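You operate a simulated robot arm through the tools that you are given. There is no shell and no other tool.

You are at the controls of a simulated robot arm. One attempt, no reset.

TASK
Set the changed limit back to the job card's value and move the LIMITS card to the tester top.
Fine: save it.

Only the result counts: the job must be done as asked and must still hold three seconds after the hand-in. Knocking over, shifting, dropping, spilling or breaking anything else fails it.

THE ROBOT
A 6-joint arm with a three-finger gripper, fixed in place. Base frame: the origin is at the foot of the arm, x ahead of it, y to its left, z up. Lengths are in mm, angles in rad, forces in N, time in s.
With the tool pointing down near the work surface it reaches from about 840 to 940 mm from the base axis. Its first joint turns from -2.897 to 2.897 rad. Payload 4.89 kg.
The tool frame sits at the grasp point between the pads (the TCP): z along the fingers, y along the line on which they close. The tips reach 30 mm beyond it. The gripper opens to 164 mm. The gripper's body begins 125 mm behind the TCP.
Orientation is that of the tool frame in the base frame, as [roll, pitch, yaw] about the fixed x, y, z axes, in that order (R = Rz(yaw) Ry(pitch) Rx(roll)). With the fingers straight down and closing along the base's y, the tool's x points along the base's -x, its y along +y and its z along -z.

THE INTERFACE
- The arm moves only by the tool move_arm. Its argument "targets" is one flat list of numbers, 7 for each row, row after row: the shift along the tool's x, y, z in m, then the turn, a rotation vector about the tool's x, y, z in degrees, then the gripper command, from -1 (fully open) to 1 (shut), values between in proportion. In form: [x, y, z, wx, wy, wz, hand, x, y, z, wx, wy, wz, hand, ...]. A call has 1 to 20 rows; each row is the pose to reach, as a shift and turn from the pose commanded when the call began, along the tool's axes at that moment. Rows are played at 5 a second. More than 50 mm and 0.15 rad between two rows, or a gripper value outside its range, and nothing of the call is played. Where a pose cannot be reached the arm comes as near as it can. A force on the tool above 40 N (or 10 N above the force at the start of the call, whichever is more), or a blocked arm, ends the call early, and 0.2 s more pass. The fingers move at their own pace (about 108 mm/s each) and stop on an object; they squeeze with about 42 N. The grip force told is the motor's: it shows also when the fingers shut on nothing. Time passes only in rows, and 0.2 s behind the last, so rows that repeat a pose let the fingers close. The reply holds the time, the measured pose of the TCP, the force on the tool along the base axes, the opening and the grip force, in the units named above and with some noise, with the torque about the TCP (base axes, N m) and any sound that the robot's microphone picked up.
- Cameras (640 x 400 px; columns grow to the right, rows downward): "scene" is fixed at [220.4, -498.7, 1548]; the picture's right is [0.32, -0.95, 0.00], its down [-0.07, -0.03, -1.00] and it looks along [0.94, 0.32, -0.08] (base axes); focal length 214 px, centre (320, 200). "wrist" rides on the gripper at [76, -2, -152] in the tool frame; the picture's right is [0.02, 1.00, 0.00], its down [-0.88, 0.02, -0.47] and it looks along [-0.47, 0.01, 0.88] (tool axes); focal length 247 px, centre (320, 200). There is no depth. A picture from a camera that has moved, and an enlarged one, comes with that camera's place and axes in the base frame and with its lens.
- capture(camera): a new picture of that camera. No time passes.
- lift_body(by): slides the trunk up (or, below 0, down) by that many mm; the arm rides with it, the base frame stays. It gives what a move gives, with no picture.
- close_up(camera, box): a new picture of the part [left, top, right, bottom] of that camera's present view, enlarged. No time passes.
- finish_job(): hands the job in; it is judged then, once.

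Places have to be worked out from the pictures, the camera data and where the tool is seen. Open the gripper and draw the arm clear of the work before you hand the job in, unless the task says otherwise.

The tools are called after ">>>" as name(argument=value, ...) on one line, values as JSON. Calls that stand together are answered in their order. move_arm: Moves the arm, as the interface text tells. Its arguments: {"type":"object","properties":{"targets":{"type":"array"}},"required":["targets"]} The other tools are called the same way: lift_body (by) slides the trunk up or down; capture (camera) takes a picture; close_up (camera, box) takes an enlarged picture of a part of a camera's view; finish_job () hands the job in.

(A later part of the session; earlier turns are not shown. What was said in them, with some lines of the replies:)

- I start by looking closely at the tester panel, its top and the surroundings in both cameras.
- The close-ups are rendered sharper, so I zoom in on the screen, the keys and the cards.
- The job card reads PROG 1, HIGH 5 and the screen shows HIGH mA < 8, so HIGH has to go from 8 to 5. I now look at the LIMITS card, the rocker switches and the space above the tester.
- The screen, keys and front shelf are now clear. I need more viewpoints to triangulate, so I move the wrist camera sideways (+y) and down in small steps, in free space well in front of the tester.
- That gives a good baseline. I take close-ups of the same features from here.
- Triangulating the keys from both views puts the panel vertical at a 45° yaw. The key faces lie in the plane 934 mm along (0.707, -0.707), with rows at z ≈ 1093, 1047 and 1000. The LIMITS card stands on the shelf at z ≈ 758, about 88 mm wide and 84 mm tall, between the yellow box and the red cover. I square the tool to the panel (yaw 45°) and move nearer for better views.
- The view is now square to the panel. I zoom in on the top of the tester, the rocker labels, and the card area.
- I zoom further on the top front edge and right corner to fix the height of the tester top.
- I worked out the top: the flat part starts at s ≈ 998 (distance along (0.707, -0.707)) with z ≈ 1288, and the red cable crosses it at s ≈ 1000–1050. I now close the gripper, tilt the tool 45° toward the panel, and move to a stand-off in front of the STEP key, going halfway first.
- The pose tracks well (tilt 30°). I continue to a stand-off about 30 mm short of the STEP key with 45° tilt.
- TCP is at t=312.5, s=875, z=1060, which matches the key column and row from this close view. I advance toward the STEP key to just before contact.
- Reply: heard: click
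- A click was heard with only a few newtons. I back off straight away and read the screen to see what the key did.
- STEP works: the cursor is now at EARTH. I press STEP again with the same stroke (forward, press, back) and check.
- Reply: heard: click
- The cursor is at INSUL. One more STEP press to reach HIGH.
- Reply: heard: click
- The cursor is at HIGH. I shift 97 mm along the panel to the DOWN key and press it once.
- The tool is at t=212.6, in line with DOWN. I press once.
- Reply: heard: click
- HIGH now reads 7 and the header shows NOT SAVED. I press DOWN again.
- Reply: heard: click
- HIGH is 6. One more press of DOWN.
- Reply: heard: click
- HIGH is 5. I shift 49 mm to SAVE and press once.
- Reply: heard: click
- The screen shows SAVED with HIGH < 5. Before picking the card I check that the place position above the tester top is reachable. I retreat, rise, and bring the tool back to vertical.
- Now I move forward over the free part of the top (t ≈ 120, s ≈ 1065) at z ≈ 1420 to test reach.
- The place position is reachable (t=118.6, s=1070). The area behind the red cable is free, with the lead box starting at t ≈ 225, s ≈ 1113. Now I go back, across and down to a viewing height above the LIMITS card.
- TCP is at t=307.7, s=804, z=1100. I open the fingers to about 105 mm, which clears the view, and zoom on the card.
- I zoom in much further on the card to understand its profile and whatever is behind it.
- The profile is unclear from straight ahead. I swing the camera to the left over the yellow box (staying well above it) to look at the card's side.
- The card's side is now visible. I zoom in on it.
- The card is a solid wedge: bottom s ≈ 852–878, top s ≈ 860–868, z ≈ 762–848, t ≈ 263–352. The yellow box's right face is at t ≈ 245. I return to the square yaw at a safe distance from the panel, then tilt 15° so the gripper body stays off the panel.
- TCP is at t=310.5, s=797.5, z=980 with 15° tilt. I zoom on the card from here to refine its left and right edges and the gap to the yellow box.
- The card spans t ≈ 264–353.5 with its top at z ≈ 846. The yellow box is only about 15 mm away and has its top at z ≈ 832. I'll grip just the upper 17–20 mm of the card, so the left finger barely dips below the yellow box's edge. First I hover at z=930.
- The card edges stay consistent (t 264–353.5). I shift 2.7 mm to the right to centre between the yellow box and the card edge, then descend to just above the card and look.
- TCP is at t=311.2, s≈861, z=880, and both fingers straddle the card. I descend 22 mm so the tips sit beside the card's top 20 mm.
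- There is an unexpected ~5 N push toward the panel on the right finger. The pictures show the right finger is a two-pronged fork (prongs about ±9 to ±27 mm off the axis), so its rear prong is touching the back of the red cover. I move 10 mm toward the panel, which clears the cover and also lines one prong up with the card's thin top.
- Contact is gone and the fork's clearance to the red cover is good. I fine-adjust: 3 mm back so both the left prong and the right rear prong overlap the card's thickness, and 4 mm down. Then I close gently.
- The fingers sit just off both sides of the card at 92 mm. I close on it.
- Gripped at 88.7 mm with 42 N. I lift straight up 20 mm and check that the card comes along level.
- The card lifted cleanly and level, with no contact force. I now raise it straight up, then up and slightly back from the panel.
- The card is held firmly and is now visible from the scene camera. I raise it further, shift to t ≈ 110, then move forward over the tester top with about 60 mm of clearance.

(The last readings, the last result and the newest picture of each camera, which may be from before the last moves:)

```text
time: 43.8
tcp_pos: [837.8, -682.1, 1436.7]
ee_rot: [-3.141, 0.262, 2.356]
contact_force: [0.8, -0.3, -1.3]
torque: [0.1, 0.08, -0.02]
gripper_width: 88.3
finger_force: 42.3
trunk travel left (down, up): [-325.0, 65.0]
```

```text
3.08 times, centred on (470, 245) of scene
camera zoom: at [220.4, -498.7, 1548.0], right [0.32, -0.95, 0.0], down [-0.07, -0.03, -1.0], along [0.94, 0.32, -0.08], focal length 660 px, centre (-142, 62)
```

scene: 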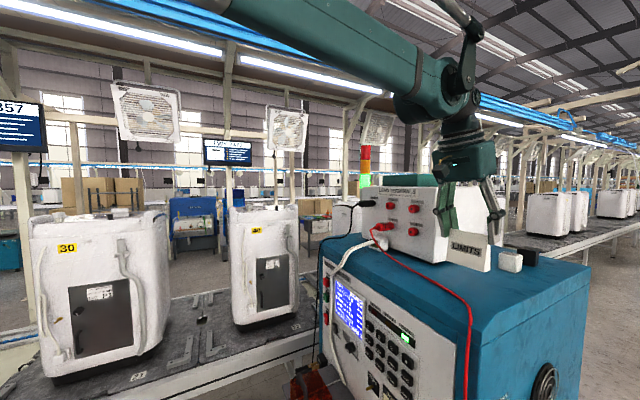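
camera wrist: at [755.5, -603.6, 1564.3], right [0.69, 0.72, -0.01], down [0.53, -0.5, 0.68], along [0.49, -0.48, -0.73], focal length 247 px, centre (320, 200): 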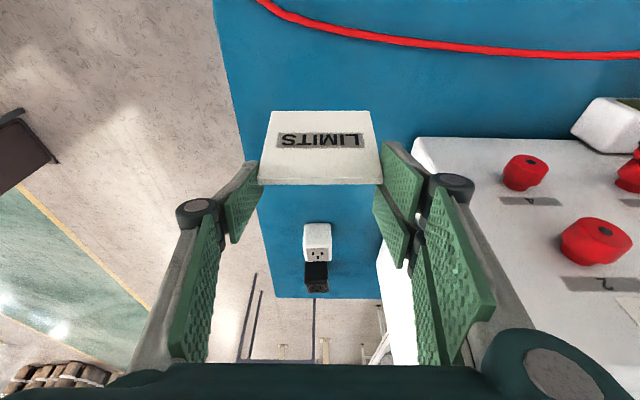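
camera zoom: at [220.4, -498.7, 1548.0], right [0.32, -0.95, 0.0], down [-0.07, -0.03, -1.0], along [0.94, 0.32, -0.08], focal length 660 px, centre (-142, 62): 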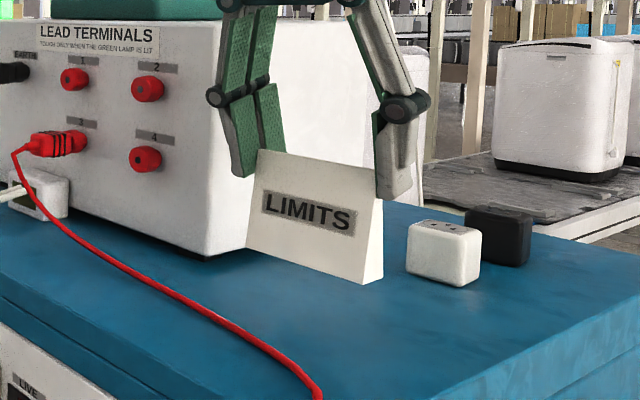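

The card is upright above the clear area. I descend to about 15 mm above the top.

>>> move_arm(targets=[0.0036, 0, 0.0135, 0, 0, 0, 1, 0.0072, 0, 0.027, 0, 0, 0, 1, 0.0109, 0, 0.0406, 0, 0, 0, 1, 0.0109, 0, 0.0406, 0, 0, 0, 1])

>>> close_up(camera="scene", box=[400, 180, 540, 310])

>>> capture(camera="wrist")

```text
time: 44.8
tcp_pos: [836.7, -681.2, 1394.9]
ee_rot: [3.141, 0.263, 2.357]
contact_force: [0.1, -0.9, -0.8]
torque: [-0.01, 0.01, 0.02]
gripper_width: 88.5
finger_force: 42.3
trunk travel left (down, up): [-325.0, 65.0]
```

```text
3.08 times, centred on (470, 245) of scene
camera zoom: at [220.4, -498.7, 1548.0], right [0.32, -0.95, 0.0], down [-0.07, -0.03, -1.0], along [0.94, 0.32, -0.08], focal length 660 px, centre (-142, 62)
```

zoom: 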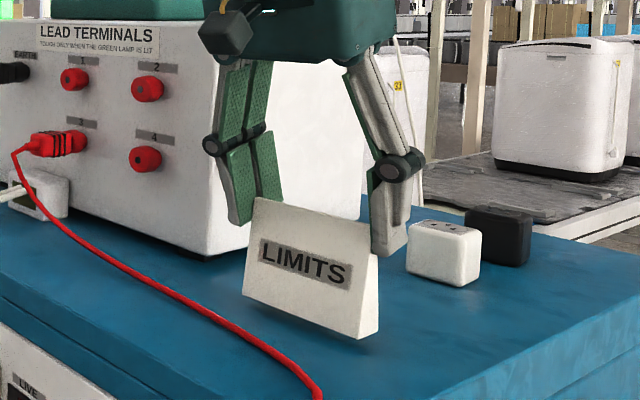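

```text
taken
camera wrist: at [754.9, -602.4, 1521.8], right [0.69, 0.72, -0.01], down [0.53, -0.5, 0.68], along [0.49, -0.48, -0.73], focal length 247 px, centre (320, 200)
```

wrist: 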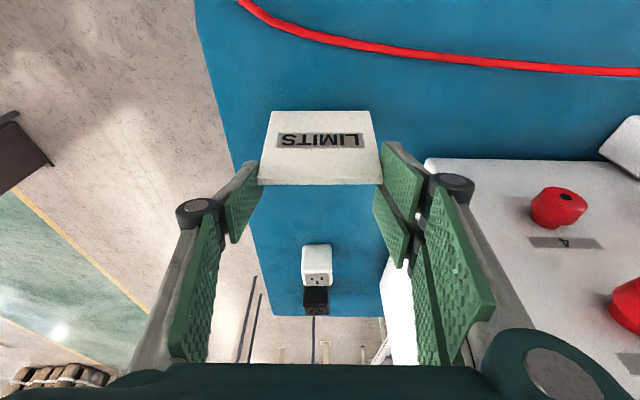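

The card's bottom appears about 10–12 mm above the top. I descend in small steps, watching the force.

>>> move_arm(targets=[0.0008, 0, 0.0029, 0, 0, 0, 1, 0.0016, 0, 0.0058, 0, 0, 0, 1, 0.0016, 0, 0.0058, 0, 0, 0, 1])

>>> close_up(camera="scene", box=[440, 220, 500, 280])

```text
time: 45.6
tcp_pos: [835.0, -680.7, 1389.2]
ee_rot: [-3.141, 0.262, 2.357]
contact_force: [0.3, -0.8, -0.3]
torque: [0.02, -0.01, 0.01]
gripper_width: 88.6
finger_force: 41.3
trunk travel left (down, up): [-325.0, 65.0]
```

```text
6.67 times, centred on (470, 250) of scene
camera zoom: at [220.4, -498.7, 1548.0], right [0.32, -0.95, 0.0], down [-0.07, -0.03, -1.0], along [0.94, 0.32, -0.08], focal length 1430 px, centre (-680, -133)
```

zoom: 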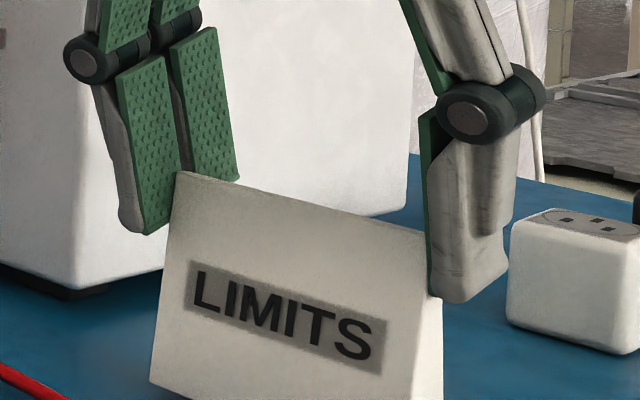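

No contact yet. I go down another 4 mm and look at the bottom edge and its shadow.

>>> move_arm(targets=[0.0005, 0, 0.0019, 0, 0, 0, 1, 0.001, 0, 0.0039, 0, 0, 0, 1, 0.001, 0, 0.0039, 0, 0, 0, 1])

>>> close_up(camera="scene", box=[440, 240, 500, 300])

```text
time: 46.4
tcp_pos: [836.6, -679.8, 1386.2]
ee_rot: [3.141, 0.262, 2.356]
contact_force: [-0.2, -0.2, -1.1]
torque: [0.01, 0.0, 0.03]
gripper_width: 88.8
finger_force: 41.8
trunk travel left (down, up): [-325.0, 65.0]
```

```text
6.67 times, centred on (470, 270) of scene
camera zoom: at [220.4, -498.7, 1548.0], right [0.32, -0.95, 0.0], down [-0.07, -0.03, -1.0], along [0.94, 0.32, -0.08], focal length 1430 px, centre (-680, -267)
```

zoom: 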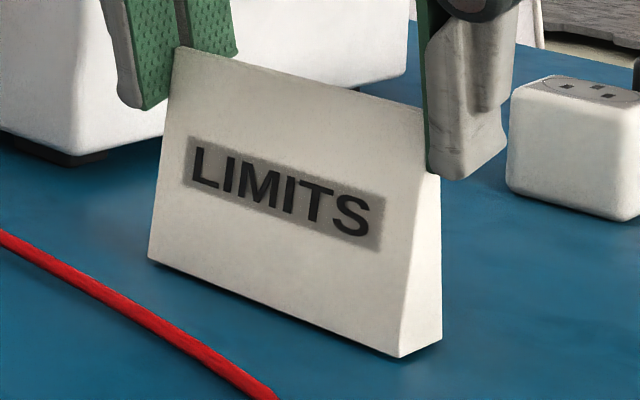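

The shadow shows only a small gap left. I continue down 2–3 mm at a time.

>>> move_arm(targets=[0.0003, 0, 0.001, 0, 0, 0, 1, 0.0006, 0, 0.0022, 0, 0, 0, 1, 0.0006, 0, 0.0022, 0, 0, 0, 1])

>>> close_up(camera="scene", box=[450, 270, 490, 300])

```text
time: 47.2
tcp_pos: [837.1, -680.0, 1383.4]
ee_rot: [3.141, 0.26, 2.355]
contact_force: [-0.3, -0.4, 0.0]
torque: [-0.01, 0.0, 0.03]
gripper_width: 88.6
finger_force: 41.8
trunk travel left (down, up): [-325.0, 65.0]
```

```text
13.33 times, centred on (470, 285) of scene
camera zoom: at [220.4, -498.7, 1548.0], right [0.32, -0.95, 0.0], down [-0.07, -0.03, -1.0], along [0.94, 0.32, -0.08], focal length 2860 px, centre (-1680, -933)
```

zoom: 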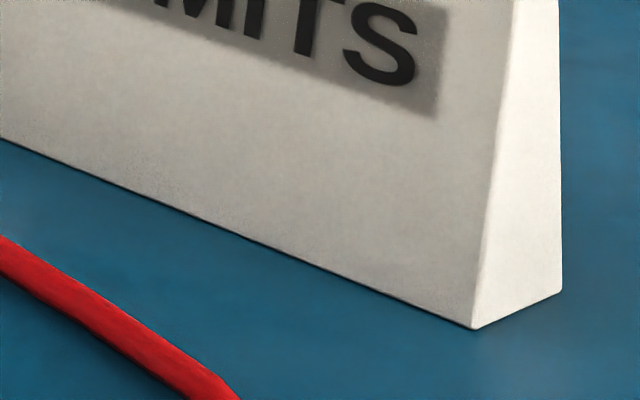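

The bottom edge is almost on the surface, but the force is still zero. One more 1.5 mm step.

>>> move_arm(targets=[0.0002, 0, 0.0007, 0, 0, 0, 1, 0.0004, 0, 0.0015, 0, 0, 0, 1, 0.0004, 0, 0.0015, 0, 0, 0, 1])

>>> close_up(camera="scene", box=[450, 270, 490, 300])

```text
time: 48.0
tcp_pos: [836.1, -678.2, 1383.9]
ee_rot: [-3.14, 0.264, 2.356]
contact_force: [4.8, -5.3, 21.5]
torque: [-0.39, -0.44, 0.02]
gripper_width: 88.8
finger_force: 42.0
trunk travel left (down, up): [-325.0, 65.0]
```

```text
13.33 times, centred on (470, 285) of scene
camera zoom: at [220.4, -498.7, 1548.0], right [0.32, -0.95, 0.0], down [-0.07, -0.03, -1.0], along [0.94, 0.32, -0.08], focal length 2860 px, centre (-1680, -933)
```

zoom: 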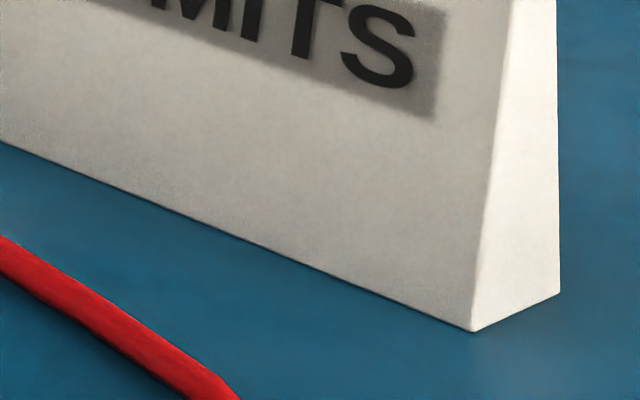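

The card is on the surface (21 N upward). I ease back about 1 mm and open the fingers slowly to 100 mm.

>>> move_arm(targets=[-0.0002, 0, -0.0009, 0, 0, 0, 1, -0.0002, 0, -0.0009, 0, 0, 0, 1])

>>> move_arm(targets=[0, 0, 0, 0, 0, 0, -0.09, 0, 0, 0, 0, 0, 0, -0.13, 0, 0, 0, 0, 0, 0, -0.18, 0, 0, 0, 0, 0, 0, -0.25, 0, 0, 0, 0, 0, 0, -0.25])

>>> close_up(camera="scene", box=[430, 220, 510, 310])

>>> capture(camera="wrist")

```text
time: 48.6
tcp_pos: [835.3, -677.2, 1383.9]
ee_rot: [3.141, 0.262, 2.354]
contact_force: [-1.8, -0.3, 8.2]
torque: [0.0, 0.13, 0.0]
gripper_width: 88.9
finger_force: 42.0
trunk travel left (down, up): [-325.0, 65.0]
```

```text
time: 49.8
tcp_pos: [836.8, -678.5, 1382.7]
ee_rot: [3.14, 0.264, 2.357]
contact_force: [0.1, -0.2, 0.5]
torque: [0.01, 0.01, 0.01]
gripper_width: 102.3
finger_force: 0.1
trunk travel left (down, up): [-325.0, 65.0]
```

```text
4.44 times, centred on (470, 265) of scene
camera zoom: at [220.4, -498.7, 1548.0], right [0.32, -0.95, 0.0], down [-0.07, -0.03, -1.0], along [0.94, 0.32, -0.08], focal length 953 px, centre (-347, -89)
```

zoom: 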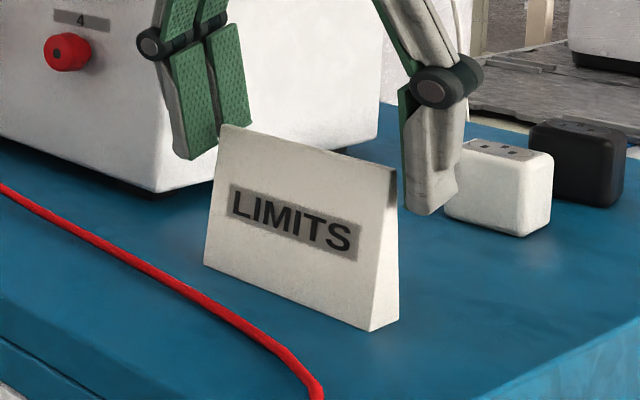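

```text
taken
camera wrist: at [755.2, -601.1, 1510.7], right [0.69, 0.72, -0.01], down [0.53, -0.5, 0.69], along [0.49, -0.48, -0.73], focal length 247 px, centre (320, 200)
```

wrist: 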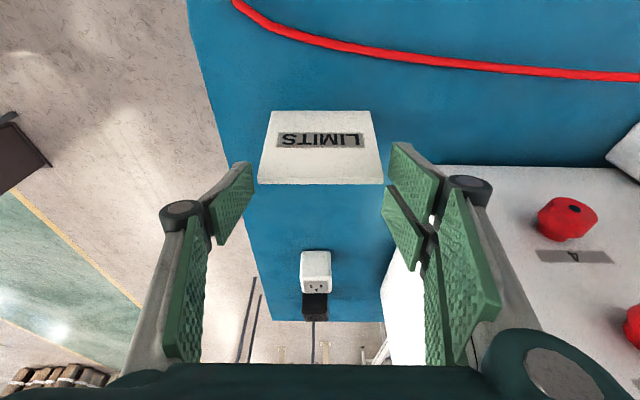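

The card stands by itself on the tester top, and the fingers are clear on both sides. I go straight up 100 mm.

>>> move_arm(targets=[-0.0026, 0, -0.0097, 0, 0, 0, -0.25, -0.0078, 0, -0.029, 0, 0, 0, -0.25, -0.0155, 0, -0.058, 0, 0, 0, -0.25, -0.0259, 0, -0.0966, 0, 0, 0, -0.25, -0.0259, 0, -0.0966, 0, 0, 0, -0.25])

>>> capture(camera="wrist")

>>> capture(camera="scene")

```text
time: 51.0
tcp_pos: [833.9, -678.9, 1486.6]
ee_rot: [-3.14, 0.262, 2.357]
contact_force: [-1.1, 0.5, 0.3]
torque: [-0.06, -0.06, -0.02]
gripper_width: 102.3
finger_force: 0.1
trunk travel left (down, up): [-325.0, 65.0]
```

```text
taken
camera wrist: at [753.9, -600.6, 1613.6], right [0.69, 0.72, -0.01], down [0.53, -0.5, 0.69], along [0.49, -0.48, -0.73], focal length 247 px, centre (320, 200)
```

wrist: 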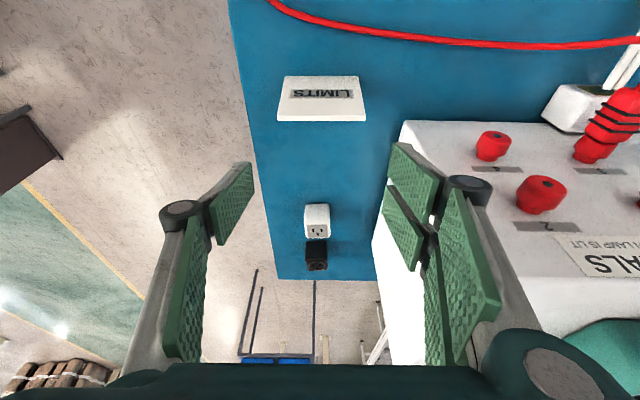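

```text
taken
```

scene: 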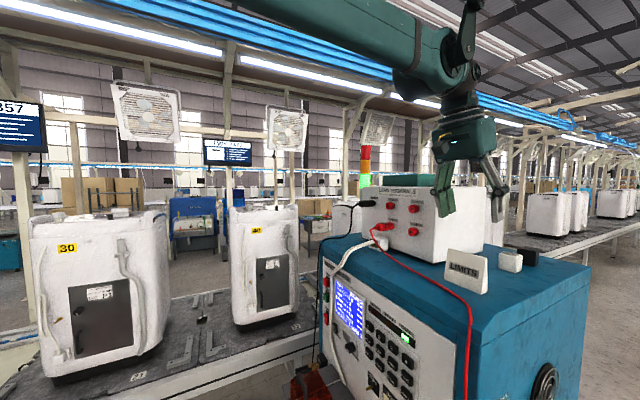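

The card stays put. I draw the arm back well clear of the tester and open the gripper fully, then check the screen and the shelf.

>>> move_arm(targets=[0.0338, 0, -0.0091, 0, 0, 0, -0.25, 0.0676, 0, -0.0181, 0, 0, 0, -0.25, 0.1014, 0, -0.0272, 0, 0, 0, -0.25, 0.1352, 0, -0.0362, 0, 0, 0, -0.25, 0.169, 0, -0.0453, 0, 0, 0, -0.25, 0.2028, 0.02, -0.0544, 0, 0, 0, -0.25, 0.2366, 0.045, -0.0634, 0, 0, 0, -0.4, 0.2704, 0.075, -0.0725, 0, 0, 0, -0.6, 0.3042, 0.105, -0.0815, 0, 0, 0, -0.8, 0.338, 0.13, -0.0906, 0, 0, 0, -1, 0.338, 0.13, -0.0906, 0, 0, 0, -1])

>>> capture(camera="wrist")

>>> close_up(camera="wrist", box=[200, 80, 480, 260])

>>> close_up(camera="scene", box=[325, 270, 425, 350])

>>> close_up(camera="scene", box=[370, 170, 570, 320])

```text
time: 53.4
tcp_pos: [681.2, -339.2, 1486.0]
ee_rot: [3.14, 0.262, 2.358]
contact_force: [-0.4, 2.0, 0.9]
torque: [-0.23, -0.06, 0.02]
gripper_width: 164.0
finger_force: 0.0
trunk travel left (down, up): [-325.0, 65.0]
```

```text
taken
camera wrist: at [599.7, -260.4, 1612.6], right [0.69, 0.72, -0.01], down [0.53, -0.5, 0.69], along [0.49, -0.48, -0.73], focal length 247 px, centre (320, 200)
```

wrist: 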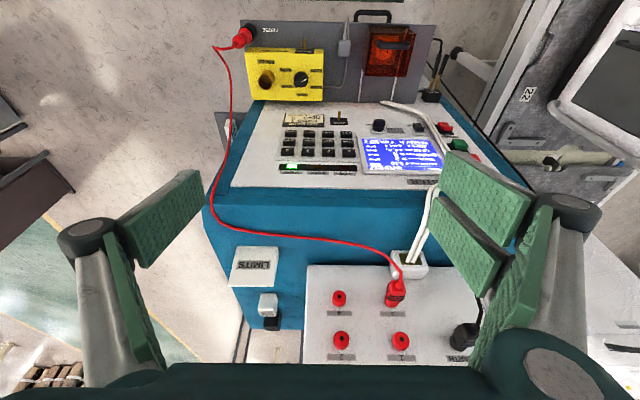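

```text
2.22 times, centred on (340, 170) of wrist
camera zoom: at [599.7, -260.4, 1612.6], right [0.69, 0.72, -0.01], down [0.53, -0.5, 0.69], along [0.49, -0.48, -0.73], focal length 549 px, centre (276, 267)
```

zoom: 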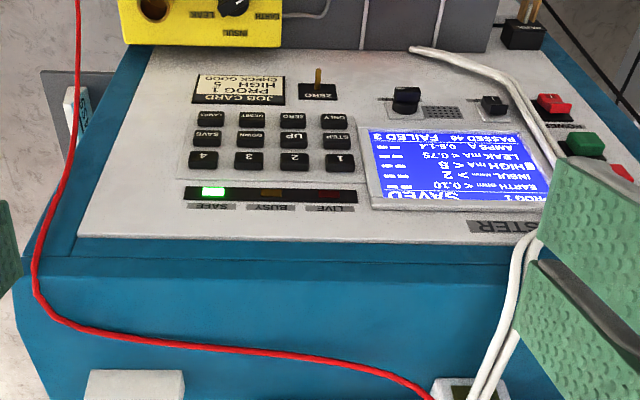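

```text
5.00 times, centred on (375, 310) of scene
camera zoom: at [220.4, -498.7, 1548.0], right [0.32, -0.95, 0.0], down [-0.07, -0.03, -1.0], along [0.94, 0.32, -0.08], focal length 1072 px, centre (45, -350)
```

zoom: 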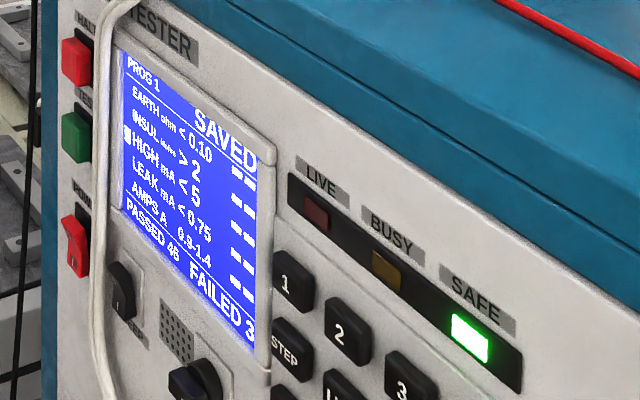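

```text
2.67 times, centred on (470, 245) of scene
camera zoom: at [220.4, -498.7, 1548.0], right [0.32, -0.95, 0.0], down [-0.07, -0.03, -1.0], along [0.94, 0.32, -0.08], focal length 572 px, centre (-80, 80)
```

zoom: 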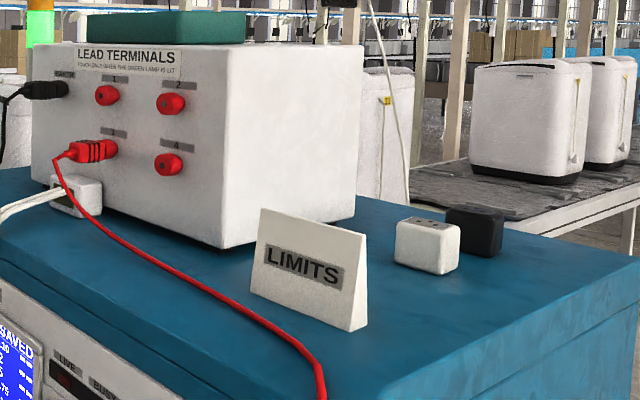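

The screen still reads SAVED with HIGH < 5, and the card stands on the tester top. A final look at the shelf to confirm the yellow box and red cover are undisturbed.

>>> close_up(camera="wrist", box=[230, 5, 460, 110])

>>> close_up(camera="scene", box=[290, 340, 400, 400])

```text
2.78 times, centred on (345, 58) of wrist
camera zoom: at [599.7, -260.4, 1612.6], right [0.69, 0.72, -0.01], down [0.53, -0.5, 0.69], along [0.49, -0.48, -0.73], focal length 687 px, centre (250, 596)
```

zoom: 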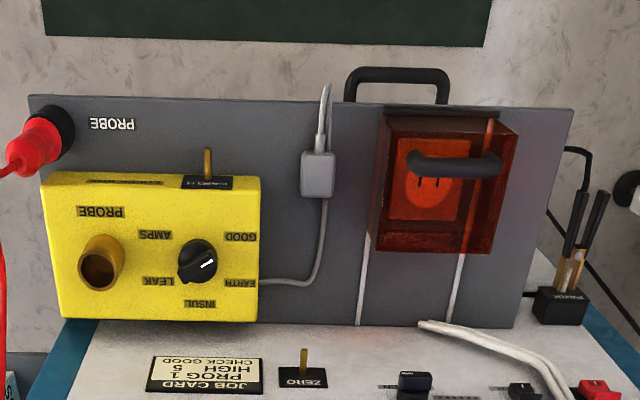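

```text
5.82 times, centred on (345, 370) of scene
camera zoom: at [220.4, -498.7, 1548.0], right [0.32, -0.95, 0.0], down [-0.07, -0.03, -1.0], along [0.94, 0.32, -0.08], focal length 1248 px, centre (174, -789)
```

zoom: 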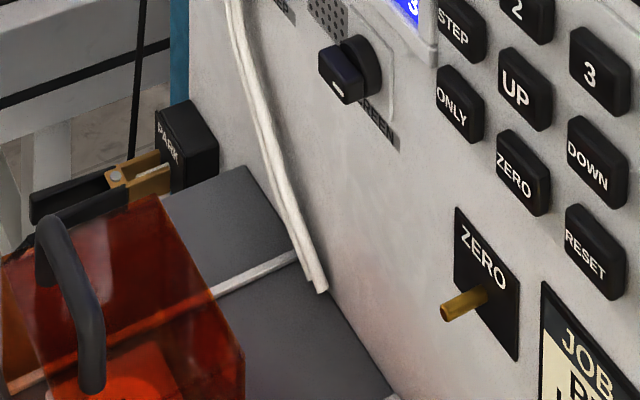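

The red cover, lever, knobs and cables match the first pictures. The limit is saved, the card is placed, the gripper is open and the arm is clear, so I hand the job in.

>>> finish_job()

```text
The job is handed in.
```

The HIGH limit is back to the job card's value and saved, and the LIMITS card is on the tester top. I've handed the job in; no verdict came back.

- **Limit:** HIGH was set to 8 mA and the job card says 5. I stepped it down to 5 and pressed SAVE. The screen shows SAVED with HIGH < 5.
- **LIMITS card:** It stands upright on its own on the tester top, behind the red cable and in front of the white block.
- **Contact with the red cover:** While lining up on the card, the right finger pressed on the back of the red cover with about 5 N, and I moved off it. In the last pictures the cover, the yellow box, the switches and the cables look as they did at the start.
- **Arm:** The gripper is open and the arm is drawn back clear of the tester.
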